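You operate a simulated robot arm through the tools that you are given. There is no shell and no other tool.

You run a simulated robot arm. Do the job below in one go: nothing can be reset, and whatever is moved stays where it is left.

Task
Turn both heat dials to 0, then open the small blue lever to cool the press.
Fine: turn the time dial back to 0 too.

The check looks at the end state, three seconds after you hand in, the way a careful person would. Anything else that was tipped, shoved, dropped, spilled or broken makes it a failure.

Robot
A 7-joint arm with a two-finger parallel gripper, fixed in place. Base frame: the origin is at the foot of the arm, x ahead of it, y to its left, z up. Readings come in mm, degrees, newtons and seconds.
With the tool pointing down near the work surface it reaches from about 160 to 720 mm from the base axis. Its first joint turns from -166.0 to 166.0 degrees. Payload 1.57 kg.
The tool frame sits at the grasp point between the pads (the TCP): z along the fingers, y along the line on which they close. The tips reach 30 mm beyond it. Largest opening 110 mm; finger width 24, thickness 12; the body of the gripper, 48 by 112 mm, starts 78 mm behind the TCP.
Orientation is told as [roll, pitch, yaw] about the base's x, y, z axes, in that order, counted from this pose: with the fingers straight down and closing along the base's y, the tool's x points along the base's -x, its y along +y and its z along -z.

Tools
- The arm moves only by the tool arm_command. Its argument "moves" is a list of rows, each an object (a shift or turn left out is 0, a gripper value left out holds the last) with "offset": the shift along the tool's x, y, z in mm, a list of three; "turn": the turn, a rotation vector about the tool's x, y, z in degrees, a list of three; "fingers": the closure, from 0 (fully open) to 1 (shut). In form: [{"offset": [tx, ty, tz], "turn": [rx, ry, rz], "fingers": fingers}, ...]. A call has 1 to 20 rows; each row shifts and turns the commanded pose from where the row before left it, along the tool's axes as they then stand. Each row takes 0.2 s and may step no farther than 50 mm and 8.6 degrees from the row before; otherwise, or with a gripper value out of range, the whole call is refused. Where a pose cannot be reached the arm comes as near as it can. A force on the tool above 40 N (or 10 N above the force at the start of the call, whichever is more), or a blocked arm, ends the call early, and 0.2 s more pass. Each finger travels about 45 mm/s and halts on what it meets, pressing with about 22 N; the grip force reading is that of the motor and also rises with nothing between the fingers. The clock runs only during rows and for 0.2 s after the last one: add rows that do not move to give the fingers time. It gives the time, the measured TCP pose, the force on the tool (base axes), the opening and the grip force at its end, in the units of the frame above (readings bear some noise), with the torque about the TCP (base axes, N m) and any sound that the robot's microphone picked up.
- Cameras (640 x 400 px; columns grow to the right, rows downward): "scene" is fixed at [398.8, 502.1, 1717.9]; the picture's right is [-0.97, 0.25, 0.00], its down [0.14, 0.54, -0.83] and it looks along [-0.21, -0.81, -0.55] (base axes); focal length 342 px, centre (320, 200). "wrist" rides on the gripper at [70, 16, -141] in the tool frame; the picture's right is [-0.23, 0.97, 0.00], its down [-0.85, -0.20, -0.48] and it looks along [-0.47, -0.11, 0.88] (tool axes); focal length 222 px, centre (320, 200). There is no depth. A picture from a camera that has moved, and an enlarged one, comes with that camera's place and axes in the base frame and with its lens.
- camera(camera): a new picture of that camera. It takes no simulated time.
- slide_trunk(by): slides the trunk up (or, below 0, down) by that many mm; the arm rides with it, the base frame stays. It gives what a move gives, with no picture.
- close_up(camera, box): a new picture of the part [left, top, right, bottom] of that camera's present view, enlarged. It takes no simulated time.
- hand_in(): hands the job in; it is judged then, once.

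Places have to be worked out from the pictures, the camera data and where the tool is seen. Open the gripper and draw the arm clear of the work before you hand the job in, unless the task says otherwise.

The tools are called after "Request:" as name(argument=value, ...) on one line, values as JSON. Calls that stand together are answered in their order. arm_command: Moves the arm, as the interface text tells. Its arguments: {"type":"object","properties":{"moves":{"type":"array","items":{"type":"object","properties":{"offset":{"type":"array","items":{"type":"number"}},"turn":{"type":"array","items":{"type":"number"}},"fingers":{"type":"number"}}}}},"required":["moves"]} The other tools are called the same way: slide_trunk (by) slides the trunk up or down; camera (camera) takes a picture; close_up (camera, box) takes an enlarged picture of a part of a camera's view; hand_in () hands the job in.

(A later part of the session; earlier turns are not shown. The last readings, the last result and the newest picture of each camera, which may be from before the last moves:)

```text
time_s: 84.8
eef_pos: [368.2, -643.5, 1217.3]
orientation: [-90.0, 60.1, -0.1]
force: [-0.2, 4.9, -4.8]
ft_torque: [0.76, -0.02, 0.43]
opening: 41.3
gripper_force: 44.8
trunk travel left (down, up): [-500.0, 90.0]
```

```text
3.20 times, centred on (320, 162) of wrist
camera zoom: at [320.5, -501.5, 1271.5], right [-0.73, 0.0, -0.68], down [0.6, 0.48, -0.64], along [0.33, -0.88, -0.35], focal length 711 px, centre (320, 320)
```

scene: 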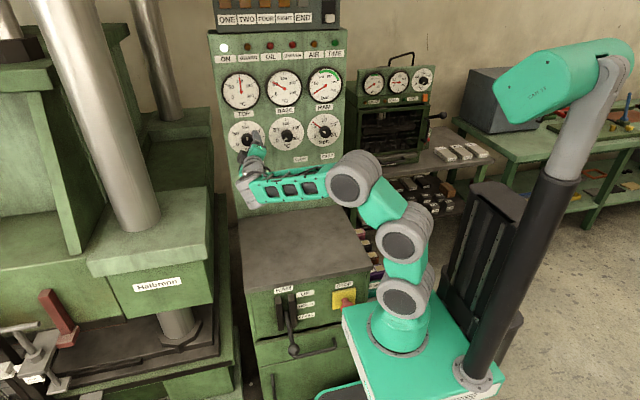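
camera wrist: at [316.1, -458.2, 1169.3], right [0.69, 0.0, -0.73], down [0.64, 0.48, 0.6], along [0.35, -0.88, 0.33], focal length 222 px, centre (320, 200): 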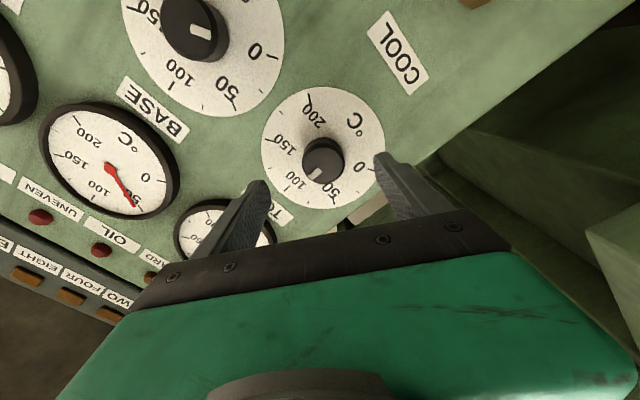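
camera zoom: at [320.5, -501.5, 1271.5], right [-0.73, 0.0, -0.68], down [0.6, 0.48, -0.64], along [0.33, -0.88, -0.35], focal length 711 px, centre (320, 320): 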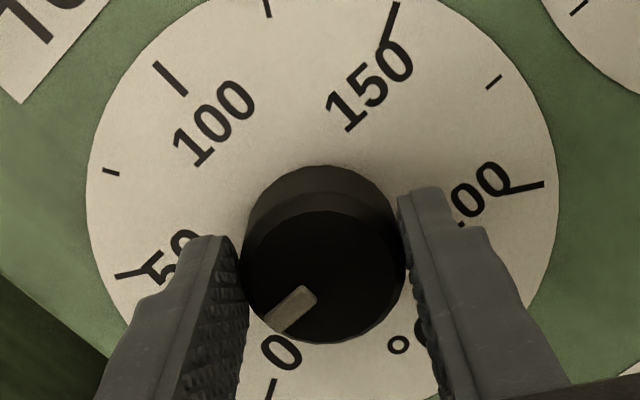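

At about -90° (25 on the scale). Two more small chunks: 24° first.

Request:
arm_command(moves=[{"turn": [0, 0, -6]}, {"turn": [0, 0, -6]}, {"turn": [0, 0, -6]}, {"turn": [0, 0, -6]}, {}])

```text
time_s: 86.0
eef_pos: [370.3, -642.8, 1217.4]
orientation: [-90.6, 84.1, -0.6]
force: [8.9, 2.5, -1.9]
ft_torque: [0.52, -0.01, 0.27]
opening: 41.6
gripper_force: 45.0
trunk travel left (down, up): [-500.0, 90.0]
```

A small +x load; I trim 2 mm and turn the last 6°, then check the mark.

Request:
arm_command(moves=[{"offset": [-0.2, -2, 0]}, {"turn": [0, 0, -3]}, {"turn": [0, 0, -3]}, {}])

Request:
close_up(camera="wrist", box=[240, 110, 400, 210])

```text
time_s: 87.0
eef_pos: [369.8, -642.4, 1217.7]
orientation: [138.4, 89.9, -131.7]
force: [2.9, 4.8, -2.9]
ft_torque: [-0.04, -0.1, -0.05]
opening: 41.7
gripper_force: 45.0
trunk travel left (down, up): [-500.0, 90.0]
```

```text
4.00 times, centred on (320, 160) of wrist
camera zoom: at [354.8, -501.5, 1289.1], right [-0.97, 0.0, -0.23], down [0.2, 0.48, -0.86], along [0.11, -0.88, -0.47], focal length 888 px, centre (320, 360)
```

zoom: 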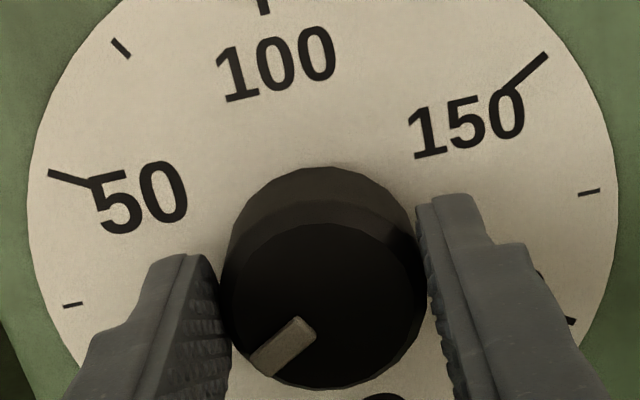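

That makes 120° in total. I release, back out and check the pointer.

Request:
arm_command(moves=[{"fingers": 0.2}, {"fingers": 0.2}, {"fingers": 0.2}, {"fingers": 0.2}, {"fingers": 0.2}, {"offset": [0, 0, -12]}, {"offset": [0, 0, -15]}, {"offset": [0, 0, -15]}, {}])

Request:
close_up(camera="wrist", box=[260, 130, 372, 200])

Request:
close_up(camera="scene", box=[225, 120, 265, 145])

```text
time_s: 89.0
eef_pos: [369.3, -601.0, 1218.3]
orientation: [-142.0, 89.9, -52.0]
force: [0.3, 1.8, -0.4]
ft_torque: [-0.02, 0.02, 0.0]
opening: 87.8
gripper_force: 0.1
trunk travel left (down, up): [-500.0, 90.0]
```

```text
5.71 times, centred on (316, 165) of wrist
camera zoom: at [354.6, -459.3, 1289.2], right [-0.97, 0.0, -0.23], down [0.2, 0.48, -0.86], along [0.11, -0.88, -0.47], focal length 1269 px, centre (343, 400)
```

zoom: 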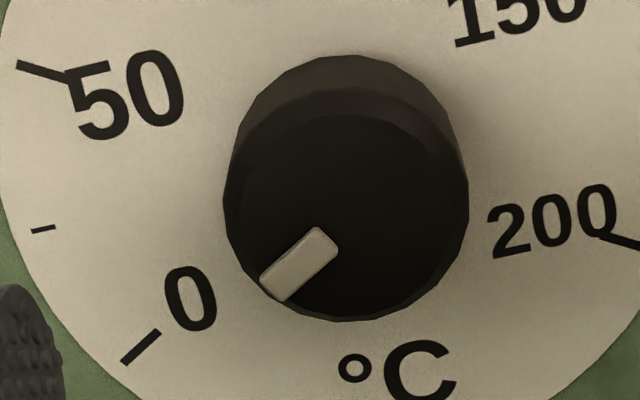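

```text
16.00 times, centred on (245, 132) of scene
camera zoom: at [398.8, 502.1, 1717.9], right [-0.97, 0.25, 0.0], down [0.14, 0.54, -0.83], along [-0.21, -0.81, -0.55], focal length 5479 px, centre (1520, 1280)
```

zoom: 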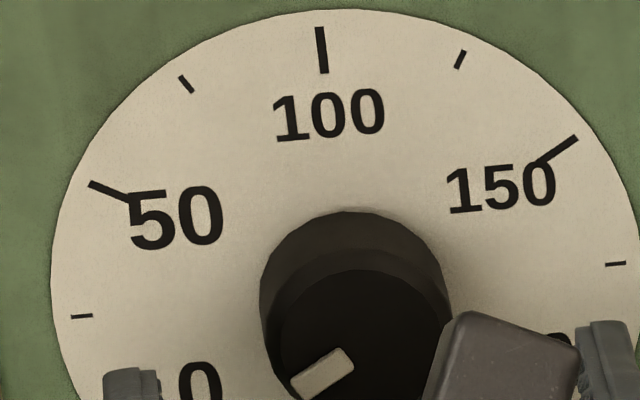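

The mark points to 0. I zoom further in to check the angle against the tick more precisely.

Request:
close_up(camera="wrist", box=[276, 160, 324, 190])

Request:
close_up(camera="wrist", box=[270, 175, 302, 195])

```text
13.33 times, centred on (300, 175) of wrist
camera zoom: at [354.6, -459.3, 1289.2], right [-0.97, 0.0, -0.23], down [0.2, 0.48, -0.86], along [0.11, -0.88, -0.47], focal length 2962 px, centre (587, 533)
```

zoom: 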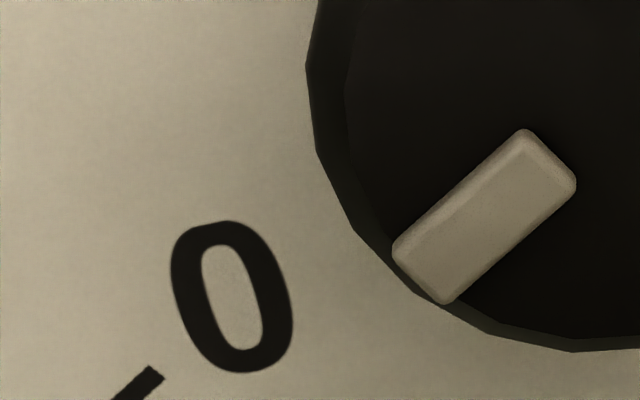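

```text
16.00 times, centred on (286, 185) of wrist
camera zoom: at [354.6, -459.3, 1289.2], right [-0.97, 0.0, -0.23], down [0.2, 0.48, -0.86], along [0.11, -0.88, -0.47], focal length 3554 px, centre (864, 440)
```

zoom: 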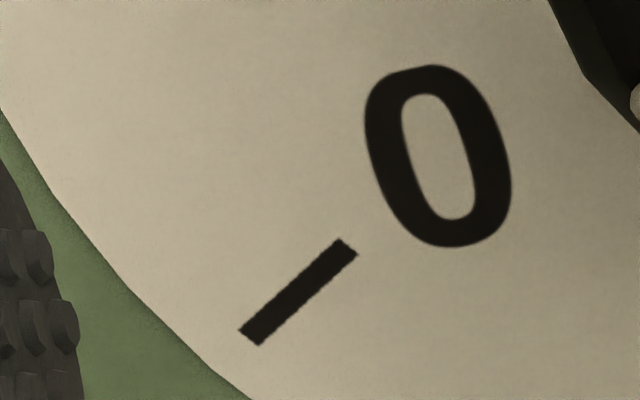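

Both heat dials are on 0 exactly (the mark matches the tick to within half a degree). Now the time dial: I move across at y≈-600 to x≈80.5.

Request:
arm_command(moves=[{"offset": [0, 0, -8]}, {"offset": [0, 20, 0]}, {"offset": [0, 20, 0]}, {"offset": [0, 20, 0]}, {"offset": [0, 20, 0]}, {"offset": [0, 20, 0]}, {"offset": [0, 20, 0]}, {"offset": [0, 20, 0]}, {"offset": [0, 20, 0]}, {"offset": [0, 20, 0]}, {"offset": [0, 20, 0]}, {"offset": [0, 20, 0]}, {"offset": [0, 20, 0]}, {"offset": [0, 20, 0]}, {"offset": [0, 20, 0]}, {"offset": [0, 8.5, 0]}, {}])

Request:
camera(camera="wrist")

```text
time_s: 92.6
eef_pos: [98.3, -591.5, 1213.2]
orientation: [-114.3, 89.8, -24.6]
force: [-0.3, 0.2, -0.1]
ft_torque: [0.01, -0.01, 0.02]
opening: 87.9
gripper_force: 0.1
out of reach, approached as far as the arm can: row 15, 16
trunk travel left (down, up): [-500.0, 90.0]
```

```text
taken
camera wrist: at [84.3, -450.0, 1284.7], right [-0.97, 0.01, -0.23], down [0.21, 0.48, -0.86], along [0.1, -0.88, -0.46], focal length 222 px, centre (320, 200)
```

wrist: 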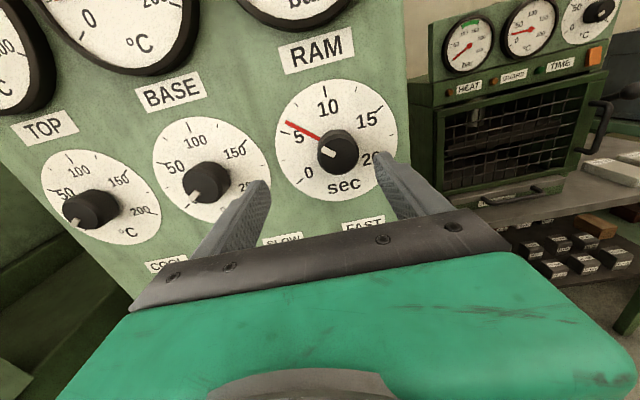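

The last few mm were refused, likely the tool-roll stop at this roll angle. I roll the tool + as planned, then move on.

Request:
arm_command(moves=[{"turn": [0, 0, 8]}, {"turn": [0, 0, 8]}, {"turn": [0, 0, 8]}, {"turn": [0, 0, 8]}, {"turn": [0, 0, 8]}, {"turn": [0, 0, 8]}, {"turn": [0, 0, 8]}, {"turn": [0, 0, 8]}, {"turn": [0, 0, 8]}, {"turn": [0, 0, 8]}, {"turn": [0, 0, 8]}, {"turn": [0, 0, 8]}, {"turn": [0, 0, 8]}, {"turn": [0, 0, 8]}, {"turn": [0, 0, 8]}, {"turn": [0, 0, 8]}, {}])

Request:
camera(camera="wrist")

```text
time_s: 96.2
eef_pos: [98.9, -592.2, 1214.1]
orientation: [-90.0, -38.1, 0.0]
force: [-0.1, 0.0, 0.7]
ft_torque: [-0.02, -0.02, -0.04]
opening: 87.7
gripper_force: 0.1
trunk travel left (down, up): [-500.0, 90.0]
```

```text
taken
camera wrist: at [55.3, -450.7, 1159.2], right [0.78, 0.0, -0.63], down [0.55, 0.48, 0.68], along [0.3, -0.88, 0.37], focal length 222 px, centre (320, 200)
```

wrist: 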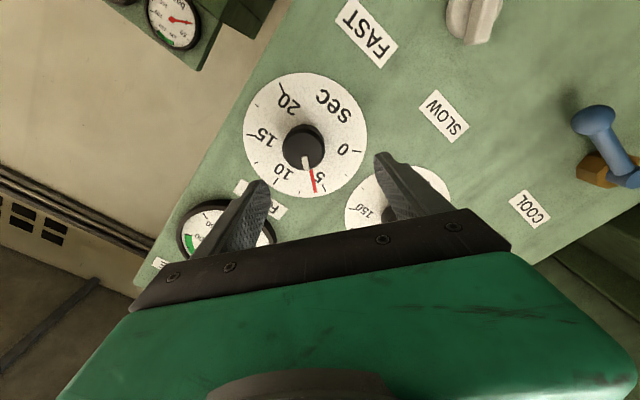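

Rolled fine. The pointer is perpendicular to the finger line now, so the fingers won't touch it. I move the last 18 mm to the time knob's axis and look.

Request:
arm_command(moves=[{"offset": [6.3, -6.8, 3.4]}, {"offset": [6.4, -6.8, 3.4]}, {}])

Request:
close_up(camera="wrist", box=[220, 100, 420, 225])

```text
time_s: 97.0
eef_pos: [81.3, -598.0, 1217.2]
orientation: [-90.0, -37.9, 0.0]
force: [-0.1, -0.3, -0.3]
ft_torque: [-0.02, 0.01, -0.01]
opening: 88.1
gripper_force: 0.1
trunk travel left (down, up): [-500.0, 90.0]
```

```text
3.20 times, centred on (320, 162) of wrist
camera zoom: at [37.0, -457.5, 1162.4], right [0.78, 0.0, -0.63], down [0.55, 0.48, 0.68], along [0.3, -0.88, 0.37], focal length 711 px, centre (320, 320)
```

zoom: 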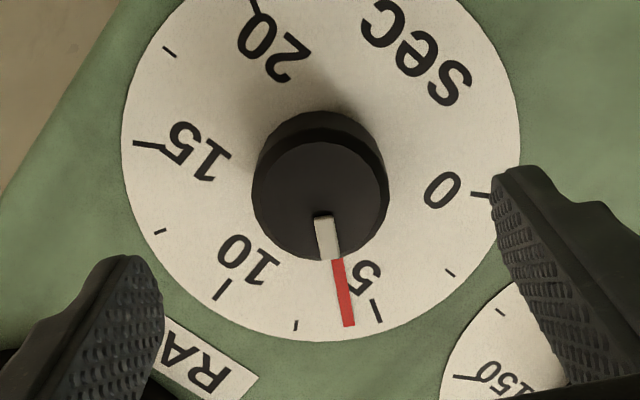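

The time knob is aligned apart from about 3 mm along tool x. I correct that, go in to y≈-642 and grip.

Request:
arm_command(moves=[{"offset": [3, 0.3, 10]}, {"offset": [0, 0, 12]}, {"offset": [0, 0, 12]}, {"offset": [0, 0, 10]}, {}, {"fingers": 1.0}, {"fingers": 1.0}, {"fingers": 1.0}, {"fingers": 1.0}, {"fingers": 1.0}, {"fingers": 1.0}])

Request:
close_up(camera="wrist", box=[220, 100, 420, 225])

```text
time_s: 99.4
eef_pos: [79.1, -642.5, 1215.1]
orientation: [-90.0, -38.0, 0.0]
force: [1.5, 0.4, -1.5]
ft_torque: [0.03, 0.0, 0.09]
opening: 41.4
gripper_force: 44.8
trunk travel left (down, up): [-500.0, 90.0]
```

```text
3.20 times, centred on (320, 162) of wrist
camera zoom: at [34.5, -501.4, 1159.8], right [0.78, 0.0, -0.63], down [0.55, 0.48, 0.68], along [0.3, -0.88, 0.37], focal length 711 px, centre (320, 320)
```

zoom: 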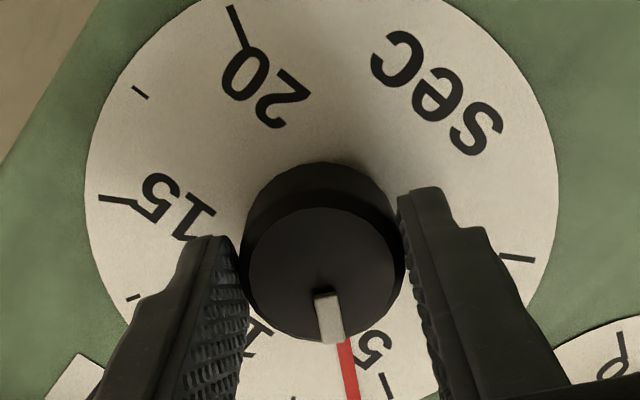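

Gripped with almost no side load. I turn 30° and check that the red pointer follows the knob.

Request:
arm_command(moves=[{"turn": [0, 0, -6]}, {"turn": [0, 0, -6]}, {"turn": [0, 0, -6]}, {"turn": [0, 0, -6]}, {"turn": [0, 0, -6]}, {}])

Request:
close_up(camera="wrist", box=[220, 100, 420, 225])

```text
time_s: 100.8
eef_pos: [78.2, -642.2, 1214.9]
orientation: [-90.0, -7.9, -0.2]
force: [-2.4, -0.9, 1.4]
ft_torque: [0.14, 0.02, 0.12]
opening: 41.4
gripper_force: 45.2
trunk travel left (down, up): [-500.0, 90.0]
```

```text
3.20 times, centred on (320, 162) of wrist
camera zoom: at [12.3, -501.4, 1190.5], right [0.36, 0.0, -0.93], down [0.82, 0.48, 0.31], along [0.45, -0.88, 0.17], focal length 711 px, centre (320, 320)
```

zoom: 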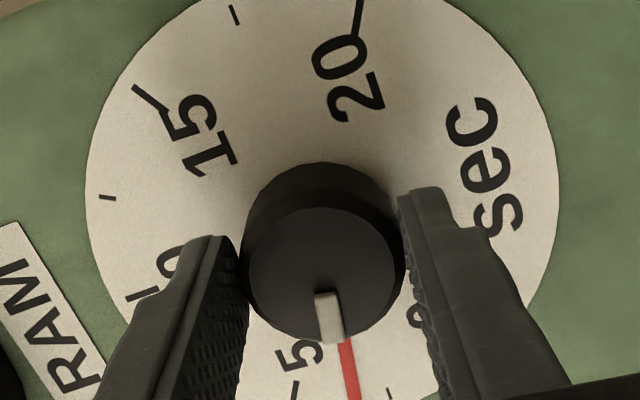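

The pointer turns with the knob. I turn another 36°.

Request:
arm_command(moves=[{"turn": [0, 0, -6]}, {"turn": [0, 0, -6]}, {"turn": [0, 0, -6]}, {"turn": [0, 0, -6]}, {"turn": [0, 0, -6]}, {"turn": [0, 0, -6]}, {}])

Request:
close_up(camera="wrist", box=[260, 140, 388, 220])

Request:
close_up(camera="scene", box=[290, 105, 354, 145])

```text
time_s: 102.4
eef_pos: [77.8, -642.9, 1214.8]
orientation: [-90.3, 28.0, -0.1]
force: [-2.2, -3.8, 10.0]
ft_torque: [0.3, 0.0, 0.5]
opening: 41.5
gripper_force: 45.0
trunk travel left (down, up): [-500.0, 90.0]
```

```text
5.00 times, centred on (324, 180) of wrist
camera zoom: at [10.1, -501.4, 1235.6], right [-0.26, 0.0, -0.97], down [0.85, 0.48, -0.23], along [0.46, -0.88, -0.12], focal length 1111 px, centre (300, 300)
```

zoom: 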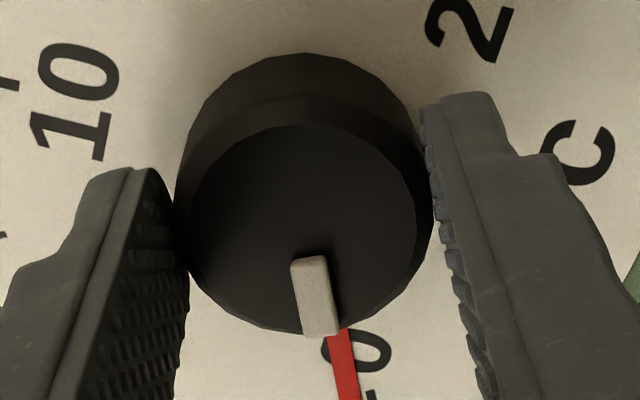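

```text
10.00 times, centred on (322, 125) of scene
camera zoom: at [398.8, 502.1, 1717.9], right [-0.97, 0.25, 0.0], down [0.14, 0.54, -0.83], along [-0.21, -0.81, -0.55], focal length 3424 px, centre (300, 950)
```

zoom: 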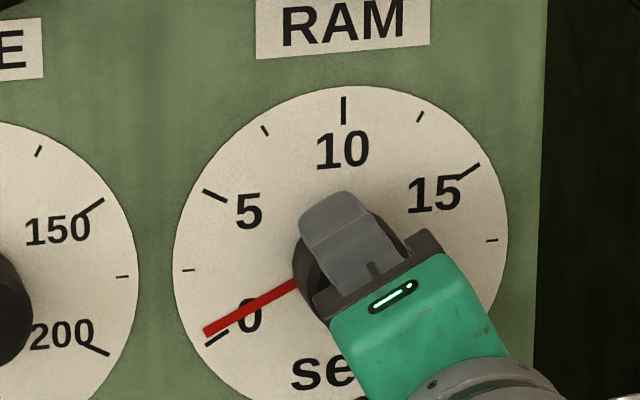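

The pointer is about 6° short of the 0 tick. I trim the small upward load and turn 6° more, then look.

Request:
arm_command(moves=[{"offset": [0.9, -1.7, 0]}, {"turn": [0, 0, -3]}, {"turn": [0, 0, -3]}, {}])

Request:
close_up(camera="scene", box=[302, 120, 334, 140])

```text
time_s: 103.4
eef_pos: [77.5, -642.4, 1215.3]
orientation: [-90.1, 33.9, 0.0]
force: [0.5, -2.3, 5.1]
ft_torque: [0.06, -0.68, 0.36]
opening: 41.2
gripper_force: 44.9
trunk travel left (down, up): [-500.0, 90.0]
```

```text
16.00 times, centred on (318, 130) of scene
camera zoom: at [398.8, 502.1, 1717.9], right [-0.97, 0.25, 0.0], down [0.14, 0.54, -0.83], along [-0.21, -0.81, -0.55], focal length 5479 px, centre (352, 1320)
```

zoom: 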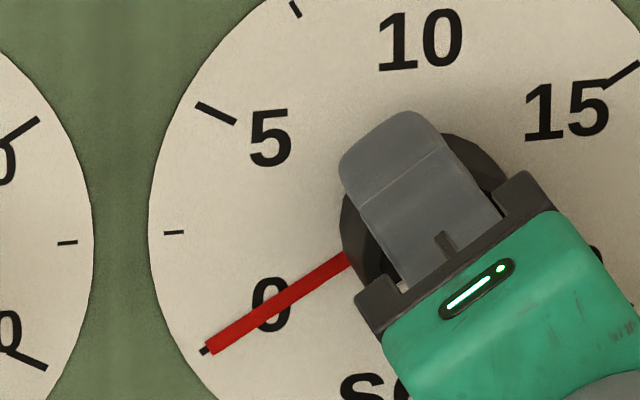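

The pointer covers the 0 tick. I release, back out and check.

Request:
arm_command(moves=[{"fingers": 0.2}, {"fingers": 0.2}, {"fingers": 0.2}, {"fingers": 0.2}, {"fingers": 0.2}, {"offset": [0, 0, -12]}, {"offset": [0, 0, -15]}, {"offset": [0, 0, -15]}, {"offset": [0, 0, -8]}, {}])

Request:
close_up(camera="wrist", box=[240, 110, 400, 210])

Request:
close_up(camera="scene", box=[302, 120, 334, 140])

```text
time_s: 105.6
eef_pos: [78.9, -592.1, 1215.4]
orientation: [-90.0, 34.1, -0.1]
force: [-1.0, 0.3, 0.6]
ft_torque: [-0.02, 0.0, 0.04]
opening: 87.9
gripper_force: 0.0
trunk travel left (down, up): [-500.0, 90.0]
```

```text
4.00 times, centred on (320, 160) of wrist
camera zoom: at [12.9, -451.2, 1243.3], right [-0.36, 0.0, -0.93], down [0.82, 0.48, -0.31], along [0.45, -0.88, -0.17], focal length 888 px, centre (320, 360)
```

zoom: 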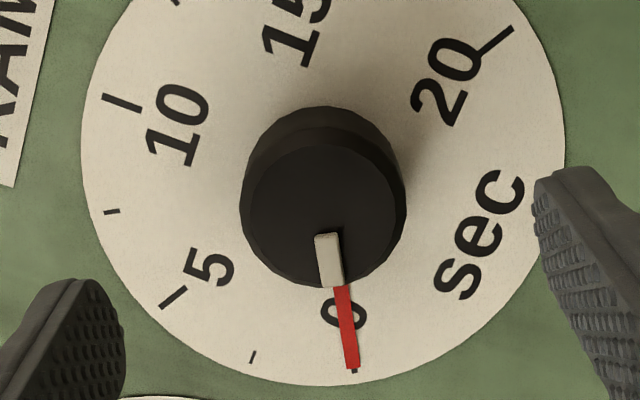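

```text
16.00 times, centred on (318, 130) of scene
camera zoom: at [398.8, 502.1, 1717.9], right [-0.97, 0.25, 0.0], down [0.14, 0.54, -0.83], along [-0.21, -0.81, -0.55], focal length 5479 px, centre (352, 1320)
```

zoom: 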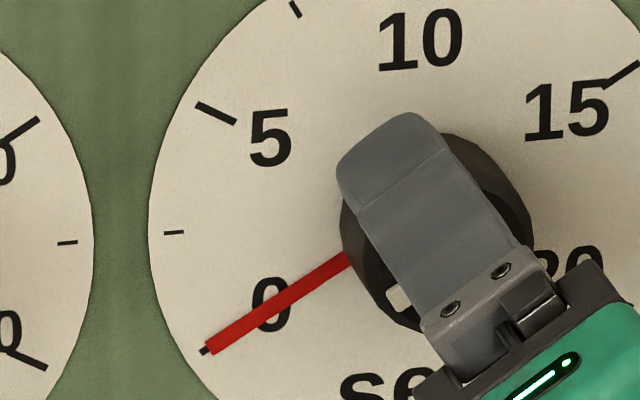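

All three dials are at 0. Now the lever: I back off and move in front of it, to about (300, -560, 1120), to study it from close by.

Request:
arm_command(moves=[{"offset": [0, 0, -16]}, {"offset": [0, 0, -16]}, {"offset": [-19.7, -3.8, 0]}, {"offset": [-19.7, -3.8, 0]}, {"offset": [-19.7, -3.8, 0]}, {"offset": [-19.7, -3.8, 0]}, {"offset": [-19.7, -3.8, 0]}, {"offset": [-19.7, -3.8, 0]}, {"offset": [-19.7, -3.8, 0]}, {"offset": [-19.7, -3.8, 0]}, {"offset": [-19.7, -3.8, 0]}, {"offset": [-19.7, -3.8, 0]}, {"offset": [-19.7, -3.8, 0]}, {"offset": [-19.7, -3.8, 0]}, {}])

Request:
camera(camera="wrist")

Request:
camera(camera="scene")

```text
time_s: 108.8
eef_pos: [299.7, -561.6, 1122.3]
orientation: [-90.1, 34.1, -0.1]
force: [-0.8, 0.1, 0.0]
ft_torque: [0.0, 0.0, -0.02]
opening: 87.8
gripper_force: 0.1
trunk travel left (down, up): [-500.0, 90.0]
```

```text
taken
camera wrist: at [235.0, -419.1, 1148.7], right [-0.36, 0.0, -0.93], down [0.82, 0.48, -0.31], along [0.45, -0.88, -0.17], focal length 222 px, centre (320, 200)
```

wrist: 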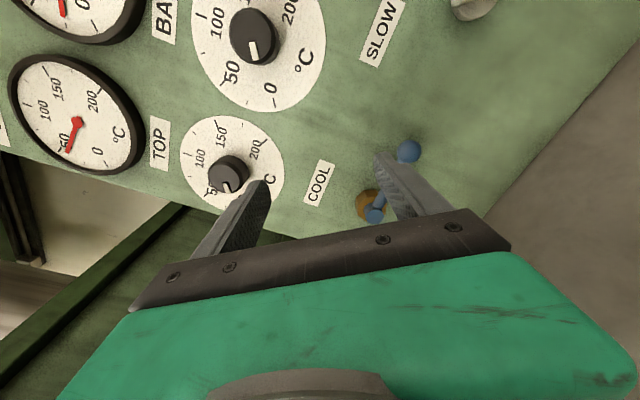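

```text
taken
```

scene: 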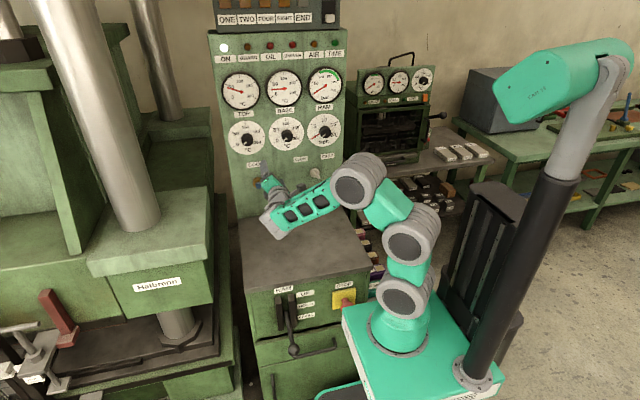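

The right finger hides the lever. I roll the tool so the camera is on top and look again.

Request:
arm_command(moves=[{"turn": [0, 0, -8]}, {"turn": [0, 0, -8]}, {"turn": [0, 0, -8]}, {"turn": [0, 0, -8]}, {"turn": [0, 0, -8]}, {}])

Request:
camera(camera="wrist")

```text
time_s: 110.2
eef_pos: [301.2, -561.4, 1122.1]
orientation: [-90.2, 74.0, -0.2]
force: [0.2, -1.4, -0.2]
ft_torque: [0.02, 0.04, 0.01]
opening: 87.6
gripper_force: 0.1
trunk travel left (down, up): [-500.0, 90.0]
```

```text
taken
camera wrist: at [266.6, -419.6, 1186.0], right [-0.87, 0.0, -0.49], down [0.43, 0.48, -0.77], along [0.23, -0.88, -0.42], focal length 222 px, centre (320, 200)
```

wrist: 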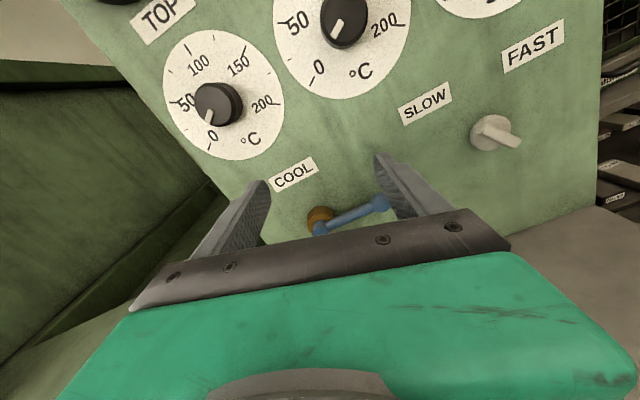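

Request:
close_up(camera="wrist", box=[272, 170, 432, 270])

Request:
close_up(camera="scene", box=[230, 155, 310, 205])

```text
4.00 times, centred on (352, 220) of wrist
camera zoom: at [266.6, -419.6, 1186.0], right [-0.87, 0.0, -0.49], down [0.43, 0.48, -0.77], along [0.23, -0.88, -0.42], focal length 888 px, centre (192, 120)
```

zoom: 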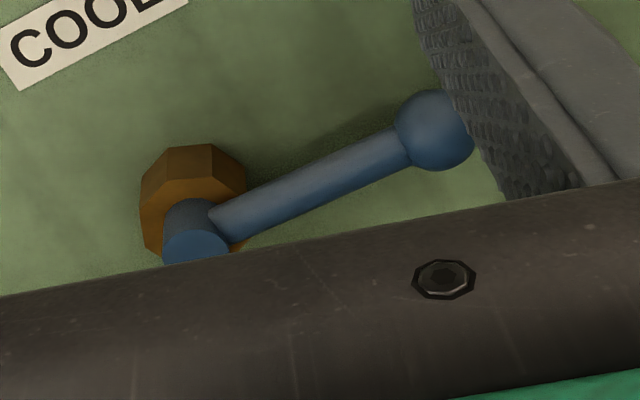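

```text
8.00 times, centred on (270, 180) of scene
camera zoom: at [398.8, 502.1, 1717.9], right [-0.97, 0.25, 0.0], down [0.14, 0.54, -0.83], along [-0.21, -0.81, -0.55], focal length 2740 px, centre (720, 360)
```

zoom: 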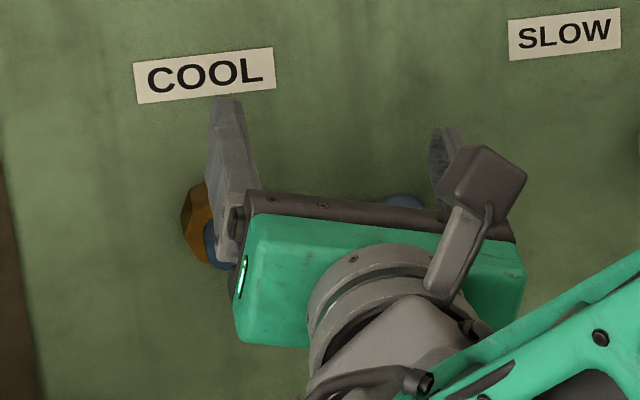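

The lever's spindle axis is at about (347.6, z 1039), its rod at y≈-648, and its ball at about (265, z 1039), pointing to -x. I close the fingers to make a pusher and place it just above the rod, still in front of it.

Request:
arm_command(moves=[{"fingers": 1.0}, {"fingers": 1.0}, {"offset": [-10, 6.2, 0], "fingers": 1.0}, {"offset": [-10, 6.2, 0]}, {"offset": [-10, 6.2, 0]}, {"offset": [-10, 6.2, 0]}, {"offset": [-9.5, 5.6, 0]}, {"offset": [0, 0, 13]}, {"offset": [0, 0, 13]}, {}])

Request:
camera(camera="wrist")

Request:
close_up(camera="scene", box=[230, 155, 310, 205])

```text
time_s: 112.4
eef_pos: [284.1, -585.9, 1065.9]
orientation: [-90.1, 74.0, -0.1]
force: [0.1, 1.0, -0.2]
ft_torque: [-0.01, 0.01, 0.0]
opening: 0.0
gripper_force: 21.3
trunk travel left (down, up): [-500.0, 90.0]
```

```text
taken
camera wrist: at [250.8, -446.1, 1130.1], right [-0.87, 0.0, -0.49], down [0.43, 0.48, -0.77], along [0.23, -0.88, -0.42], focal length 222 px, centre (320, 200)
```

wrist: 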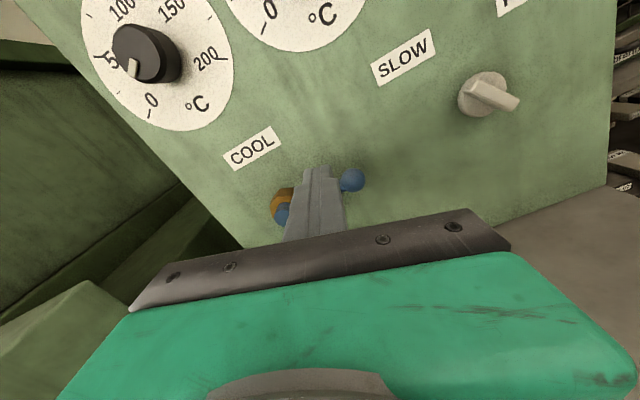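

```text
8.00 times, centred on (270, 180) of scene
camera zoom: at [398.8, 502.1, 1717.9], right [-0.97, 0.25, 0.0], down [0.14, 0.54, -0.83], along [-0.21, -0.81, -0.55], focal length 2740 px, centre (720, 360)
```

zoom: 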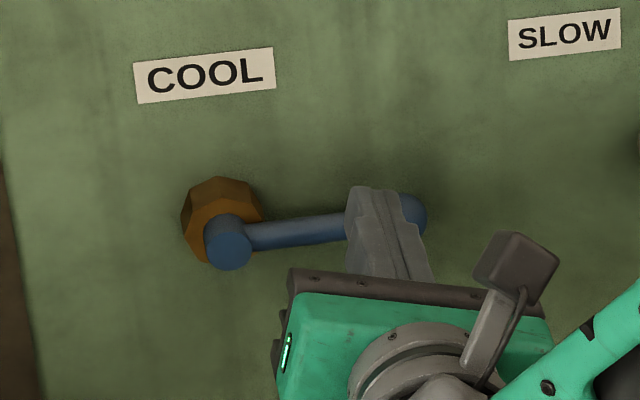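

The ball is confirmed at (265, -648, 1038). I raise 3 mm for clearance and move in above the rod until the tips are at y≈-665.

Request:
arm_command(moves=[{"offset": [3, -1, 12]}, {"offset": [0, 0, 12]}, {"offset": [0, 0, 12]}, {"offset": [0, 0, 12]}, {}])

Request:
camera(camera="wrist")

Request:
close_up(camera="scene", box=[230, 155, 310, 205])

```text
time_s: 113.6
eef_pos: [285.1, -634.3, 1069.0]
orientation: [-90.1, 73.9, -0.2]
force: [0.6, -0.4, -0.6]
ft_torque: [0.02, 0.0, -0.03]
opening: 0.1
gripper_force: 21.4
trunk travel left (down, up): [-500.0, 90.0]
```

```text
taken
camera wrist: at [250.9, -494.0, 1133.0], right [-0.87, 0.0, -0.49], down [0.43, 0.48, -0.77], along [0.23, -0.88, -0.42], focal length 222 px, centre (320, 200)
```

wrist: 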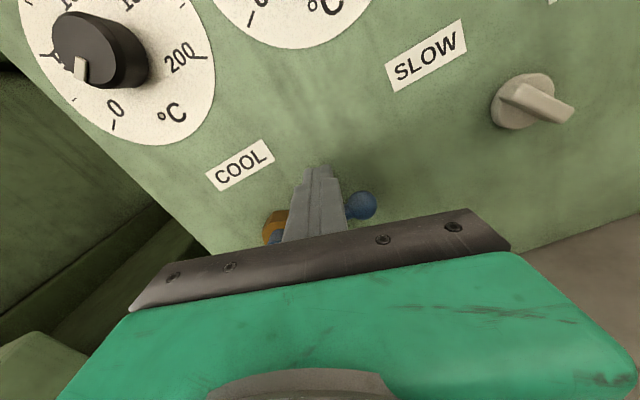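

```text
8.00 times, centred on (270, 180) of scene
camera zoom: at [398.8, 502.1, 1717.9], right [-0.97, 0.25, 0.0], down [0.14, 0.54, -0.83], along [-0.21, -0.81, -0.55], focal length 2740 px, centre (720, 360)
```

zoom: 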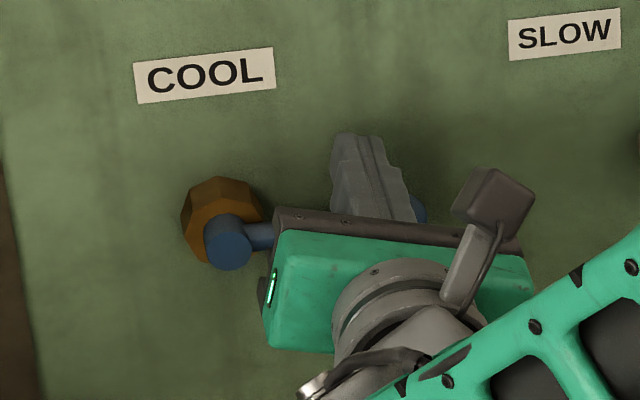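

In place above the rod with no contact. I press down gently, 14 mm in 2 mm steps, to feel whether the lever moves that way.

Request:
arm_command(moves=[{"offset": [-1.92, 0.55, 0]}, {"offset": [-1.92, 0.55, 0]}, {"offset": [-1.92, 0.55, 0]}, {"offset": [-1.92, 0.55, 0]}, {"offset": [-1.92, 0.55, 0]}, {"offset": [-1.92, 0.55, 0]}, {"offset": [-1.92, 0.55, 0]}, {}])

Request:
close_up(camera="wrist", box=[240, 150, 400, 250])

```text
time_s: 115.4
eef_pos: [284.8, -633.7, 1055.0]
orientation: [-90.2, 74.1, -0.1]
force: [0.4, 0.4, -0.8]
ft_torque: [0.0, -0.04, 0.02]
opening: 0.1
gripper_force: 21.2
trunk travel left (down, up): [-500.0, 90.0]
```

```text
4.00 times, centred on (320, 200) of wrist
camera zoom: at [250.8, -493.5, 1118.9], right [-0.87, 0.0, -0.49], down [0.43, 0.48, -0.77], along [0.23, -0.88, -0.42], focal length 888 px, centre (320, 200)
```

zoom: 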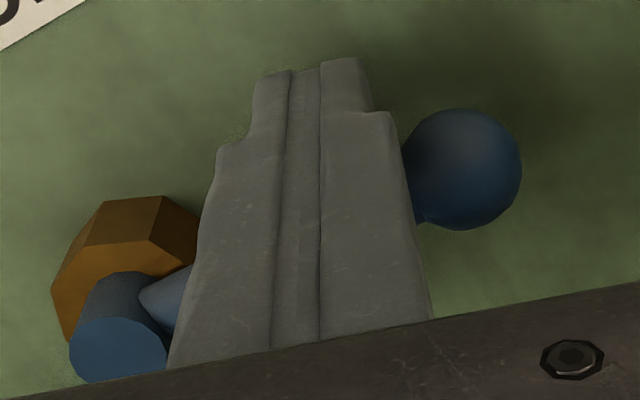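

No contact yet; the ball is still at z≈1038. I go on down another 8 mm.

Request:
arm_command(moves=[{"offset": [-1.92, 0.55, 0]}, {"offset": [-1.92, 0.55, 0]}, {"offset": [-1.92, 0.55, 0]}, {"offset": [-1.92, 0.55, 0]}, {}])

Request:
close_up(camera="wrist", box=[240, 150, 400, 250])

```text
time_s: 116.6
eef_pos: [283.1, -634.7, 1047.2]
orientation: [-90.1, 74.0, -0.1]
force: [-0.3, -0.8, -0.3]
ft_torque: [-0.01, -0.01, 0.01]
opening: 0.0
gripper_force: 21.0
trunk travel left (down, up): [-500.0, 90.0]
```

```text
4.00 times, centred on (320, 200) of wrist
camera zoom: at [250.0, -493.6, 1111.2], right [-0.87, 0.0, -0.49], down [0.43, 0.48, -0.77], along [0.23, -0.88, -0.42], focal length 888 px, centre (320, 200)
```

zoom: 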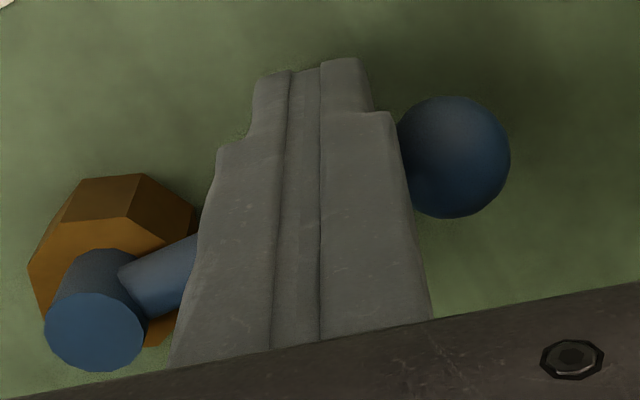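

The lever has begun to turn downward freely (about 4°), with no noticeable force. I continue pushing the rod along its arc about the spindle, to about 30°.

Request:
arm_command(moves=[{"offset": [-3.85, 1.34, 0]}, {"offset": [-3.85, 1.34, 0]}, {"offset": [-3.85, 1.34, 0]}, {"offset": [-4.25, 0.35, 0]}, {"offset": [-4.25, 0.35, 0]}, {"offset": [-4.25, 0.35, 0]}, {"offset": [-4.25, 0.35, 0]}, {}])

Request:
camera(camera="wrist")

Request:
close_up(camera="scene", box=[230, 155, 310, 205])

```text
time_s: 118.4
eef_pos: [287.0, -635.5, 1017.1]
orientation: [-90.0, 74.0, -0.1]
force: [0.1, 0.7, 0.7]
ft_torque: [0.0, 0.0, -0.02]
opening: 0.3
gripper_force: 21.3
trunk travel left (down, up): [-500.0, 90.0]
```

```text
taken
camera wrist: at [253.7, -493.6, 1082.1], right [-0.87, 0.0, -0.49], down [0.43, 0.48, -0.77], along [0.23, -0.88, -0.42], focal length 222 px, centre (320, 200)
```

wrist: 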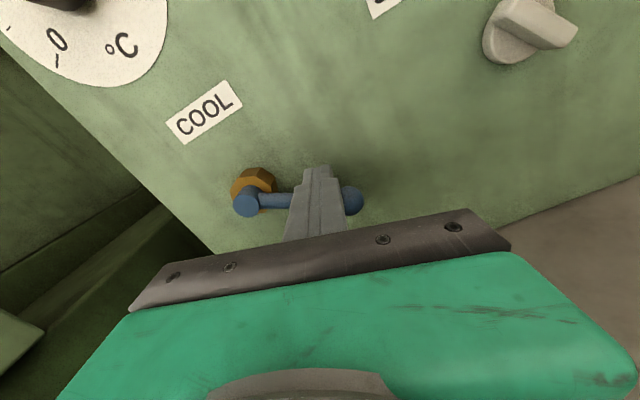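

```text
8.00 times, centred on (270, 180) of scene
camera zoom: at [398.8, 502.1, 1717.9], right [-0.97, 0.25, 0.0], down [0.14, 0.54, -0.83], along [-0.21, -0.81, -0.55], focal length 2740 px, centre (720, 360)
```

zoom: 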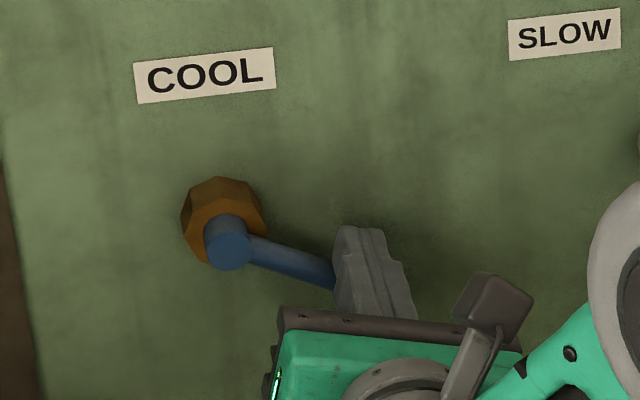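

The lever follows and is about 30° down. I continue the arc to about 60°.

Request:
arm_command(moves=[{"offset": [-3.83, -0.49, 0]}, {"offset": [-3.83, -0.49, 0]}, {"offset": [-3.83, -0.49, 0]}, {"offset": [-3.83, -0.49, 0]}, {"offset": [-3.85, -1.81, 0]}, {"offset": [-3.85, -1.81, 0]}, {"offset": [-3.85, -1.81, 0]}, {"offset": [-3.85, -1.81, 0]}, {}])

Request:
camera(camera="scene")

Request:
close_up(camera="wrist", box=[200, 120, 400, 245])

```text
time_s: 120.4
eef_pos: [305.0, -634.1, 991.0]
orientation: [-90.0, 74.1, 0.0]
force: [-0.1, 0.2, 0.1]
ft_torque: [0.02, 0.02, 0.01]
opening: 0.2
gripper_force: 20.4
trunk travel left (down, up): [-500.0, 90.0]
```

```text
taken
```

scene: 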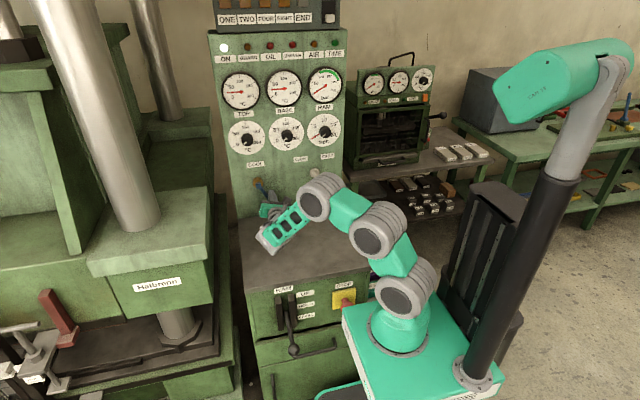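

```text
3.20 times, centred on (300, 182) of wrist
camera zoom: at [270.8, -493.6, 1055.1], right [-0.87, 0.0, -0.49], down [0.43, 0.48, -0.77], along [0.23, -0.88, -0.42], focal length 711 px, centre (384, 256)
```

zoom: 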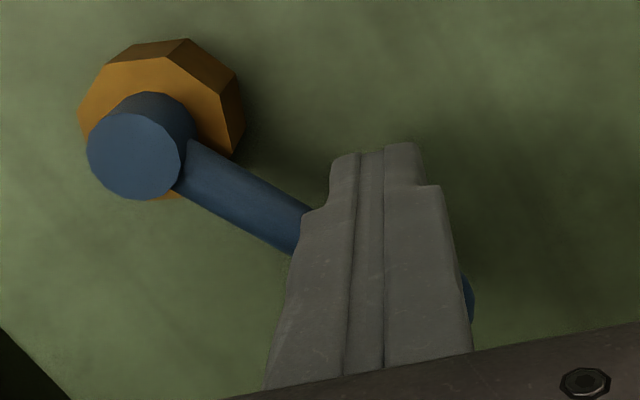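

The lever is about 57° down with no resistance, and the wrist keeps a safe height above the console. I continue to about 85°.

Request:
arm_command(moves=[{"offset": [-3.42, -2.5, 0]}, {"offset": [-3.42, -2.5, 0]}, {"offset": [-3.42, -2.5, 0]}, {"offset": [-3.42, -2.5, 0]}, {"offset": [-2.36, -3.04, 0]}, {"offset": [-2.36, -3.04, 0]}, {"offset": [-2.36, -3.04, 0]}, {}])

Request:
close_up(camera="wrist", box=[200, 120, 400, 245])

Request:
close_up(camera="scene", box=[230, 155, 310, 205])

```text
time_s: 122.2
eef_pos: [329.3, -635.6, 975.5]
orientation: [-90.1, 74.0, -0.1]
force: [-0.5, -0.5, 0.3]
ft_torque: [0.04, -0.02, -0.03]
opening: 0.0
gripper_force: 20.9
trunk travel left (down, up): [-500.0, 90.0]
```

```text
3.20 times, centred on (300, 182) of wrist
camera zoom: at [295.0, -493.8, 1040.6], right [-0.87, 0.0, -0.49], down [0.43, 0.48, -0.77], along [0.23, -0.88, -0.42], focal length 711 px, centre (384, 256)
```

zoom: 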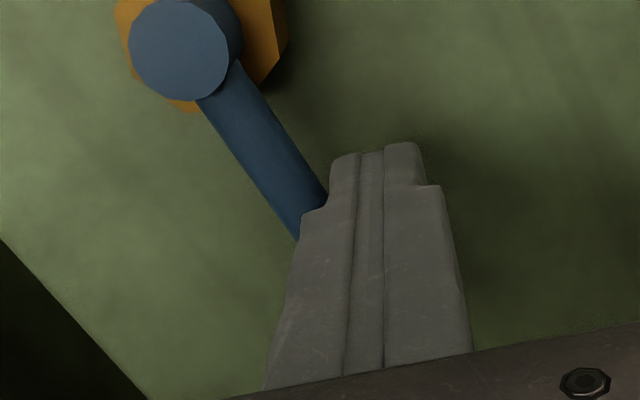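

```text
8.00 times, centred on (270, 180) of scene
camera zoom: at [398.8, 502.1, 1717.9], right [-0.97, 0.25, 0.0], down [0.14, 0.54, -0.83], along [-0.21, -0.81, -0.55], focal length 2740 px, centre (720, 360)
```

zoom: 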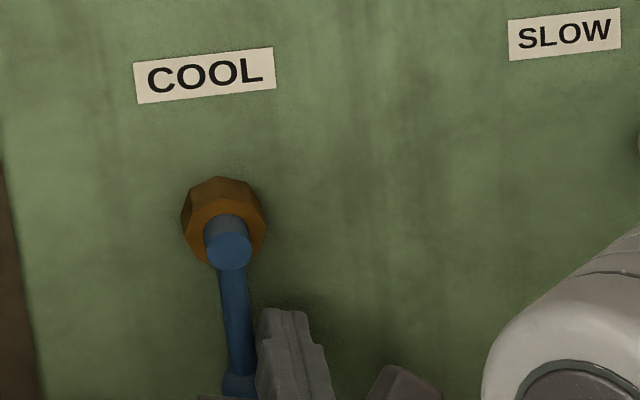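

The lever is nearly vertical now. I push the last few mm towards +x, 2 mm at a time, to reach its end position.

Request:
arm_command(moves=[{"offset": [-0.9, -1.9, 0]}, {"offset": [-0.8, -1.9, 0]}, {"offset": [-0.6, -1.9, 0]}, {"offset": [-0.55, -1.92, 0]}, {}])

Request:
close_up(camera="scene", box=[230, 165, 310, 215])

Request:
close_up(camera="wrist", box=[200, 100, 400, 225])

```text
time_s: 123.4
eef_pos: [331.4, -635.3, 976.2]
orientation: [-89.8, 73.9, -0.1]
force: [-33.2, 1.0, 0.9]
ft_torque: [-0.02, 0.24, -0.84]
opening: 0.0
gripper_force: 21.8
trunk travel left (down, up): [-500.0, 90.0]
```

```text
8.00 times, centred on (270, 190) of scene
camera zoom: at [398.8, 502.1, 1717.9], right [-0.97, 0.25, 0.0], down [0.14, 0.54, -0.83], along [-0.21, -0.81, -0.55], focal length 2740 px, centre (720, 280)
```

zoom: 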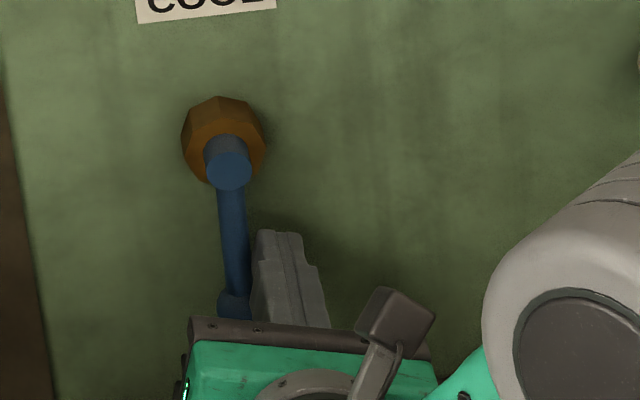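

```text
3.20 times, centred on (300, 162) of wrist
camera zoom: at [298.4, -493.9, 1040.4], right [-0.87, 0.01, -0.49], down [0.43, 0.48, -0.77], along [0.23, -0.88, -0.42], focal length 711 px, centre (384, 320)
```

zoom: 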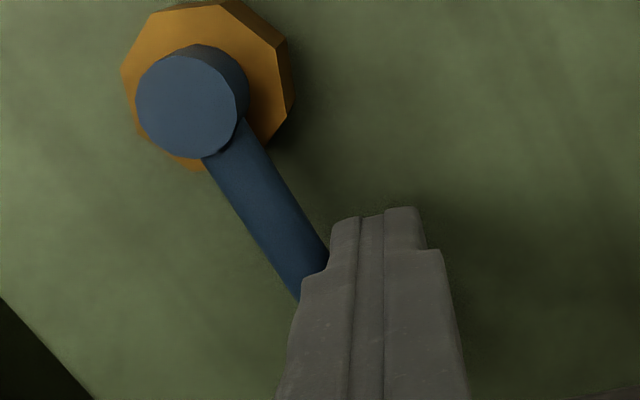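

A firm stop at about -33 N: the lever has reached its end position, hanging straight down. I ease off away from it and back straight out.

Request:
arm_command(moves=[{"offset": [1.1, 3.8, 0]}, {"offset": [1.1, 3.8, 0]}, {"offset": [1.1, 3.8, 0]}, {"offset": [1.1, 3.8, 0]}, {"offset": [0, 0, -15]}, {"offset": [0, 0, -15]}, {"offset": [0, 0, -15]}, {"offset": [0, 0, -15]}, {}])

Request:
camera(camera="wrist")

Request:
close_up(camera="scene", box=[230, 165, 310, 215])

```text
time_s: 125.4
eef_pos: [320.4, -575.2, 976.1]
orientation: [-90.1, 74.1, -0.2]
force: [-0.3, 0.3, 0.1]
ft_torque: [0.0, 0.04, 0.01]
opening: 0.0
gripper_force: 20.7
trunk travel left (down, up): [-500.0, 90.0]
```

```text
taken
camera wrist: at [286.9, -433.3, 1040.1], right [-0.87, 0.0, -0.49], down [0.43, 0.48, -0.77], along [0.23, -0.88, -0.42], focal length 222 px, centre (320, 200)
```

wrist: 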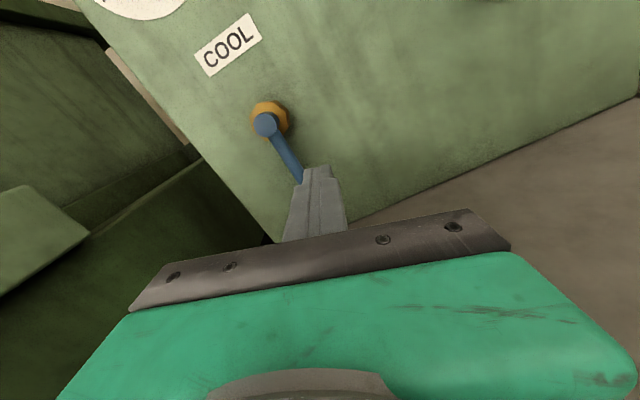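

```text
8.00 times, centred on (270, 190) of scene
camera zoom: at [398.8, 502.1, 1717.9], right [-0.97, 0.25, 0.0], down [0.14, 0.54, -0.83], along [-0.21, -0.81, -0.55], focal length 2740 px, centre (720, 280)
```

zoom: 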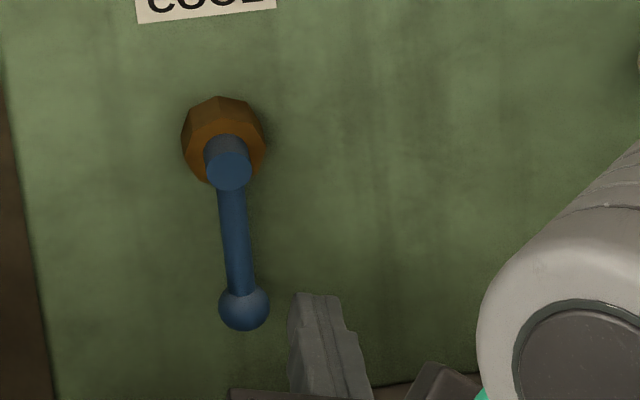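

The lever hangs exactly vertical, fully turned, with nothing touching it. Now I raise and draw the arm back, and open the gripper.

Request:
arm_command(moves=[{"offset": [14.4, -4.1, -12]}, {"offset": [14.4, -4.1, -12]}, {"offset": [14.4, -4.1, -12]}, {"offset": [14.4, -4.1, -12]}, {"offset": [14.4, -4.1, -12]}, {"offset": [14.4, -4.1, -12]}, {"offset": [14.4, -4.1, -12]}, {"offset": [14.4, -4.1, -12]}, {"fingers": 0.0}, {"fingers": 0.0}, {"fingers": 0.0}, {"fingers": 0.0}, {"fingers": 0.0}, {"fingers": 0.0}, {"fingers": 0.0}])

Request:
camera(camera="scene")

Request:
camera(camera="wrist")

```text
time_s: 128.6
eef_pos: [320.0, -481.1, 1095.8]
orientation: [-90.1, 74.1, -0.2]
force: [0.2, -0.9, -0.5]
ft_torque: [0.0, 0.0, -0.01]
opening: 109.9
gripper_force: 0.0
trunk travel left (down, up): [-500.0, 90.0]
```

```text
taken
```

scene: 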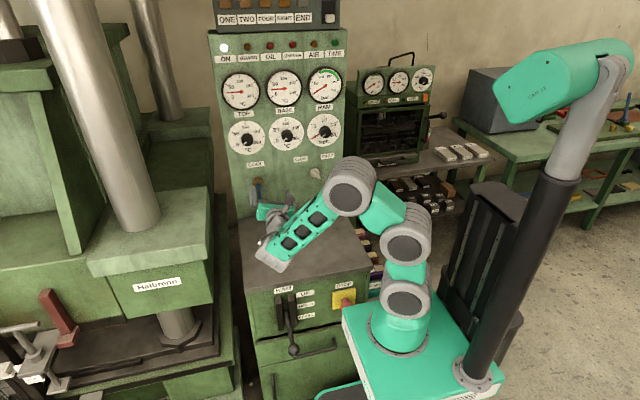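

```text
taken
camera wrist: at [286.2, -338.4, 1160.0], right [-0.87, 0.0, -0.49], down [0.43, 0.48, -0.77], along [0.23, -0.88, -0.42], focal length 222 px, centre (320, 200)
```

wrist: 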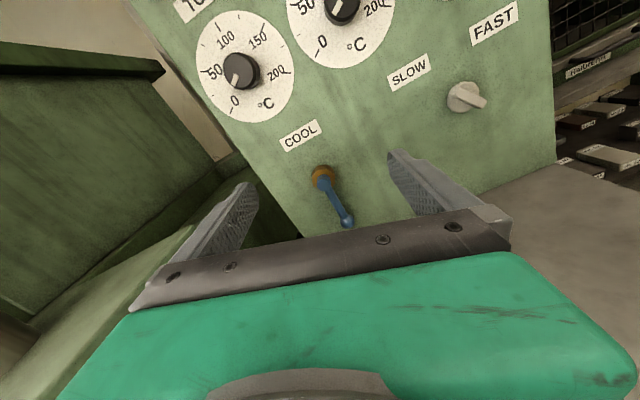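

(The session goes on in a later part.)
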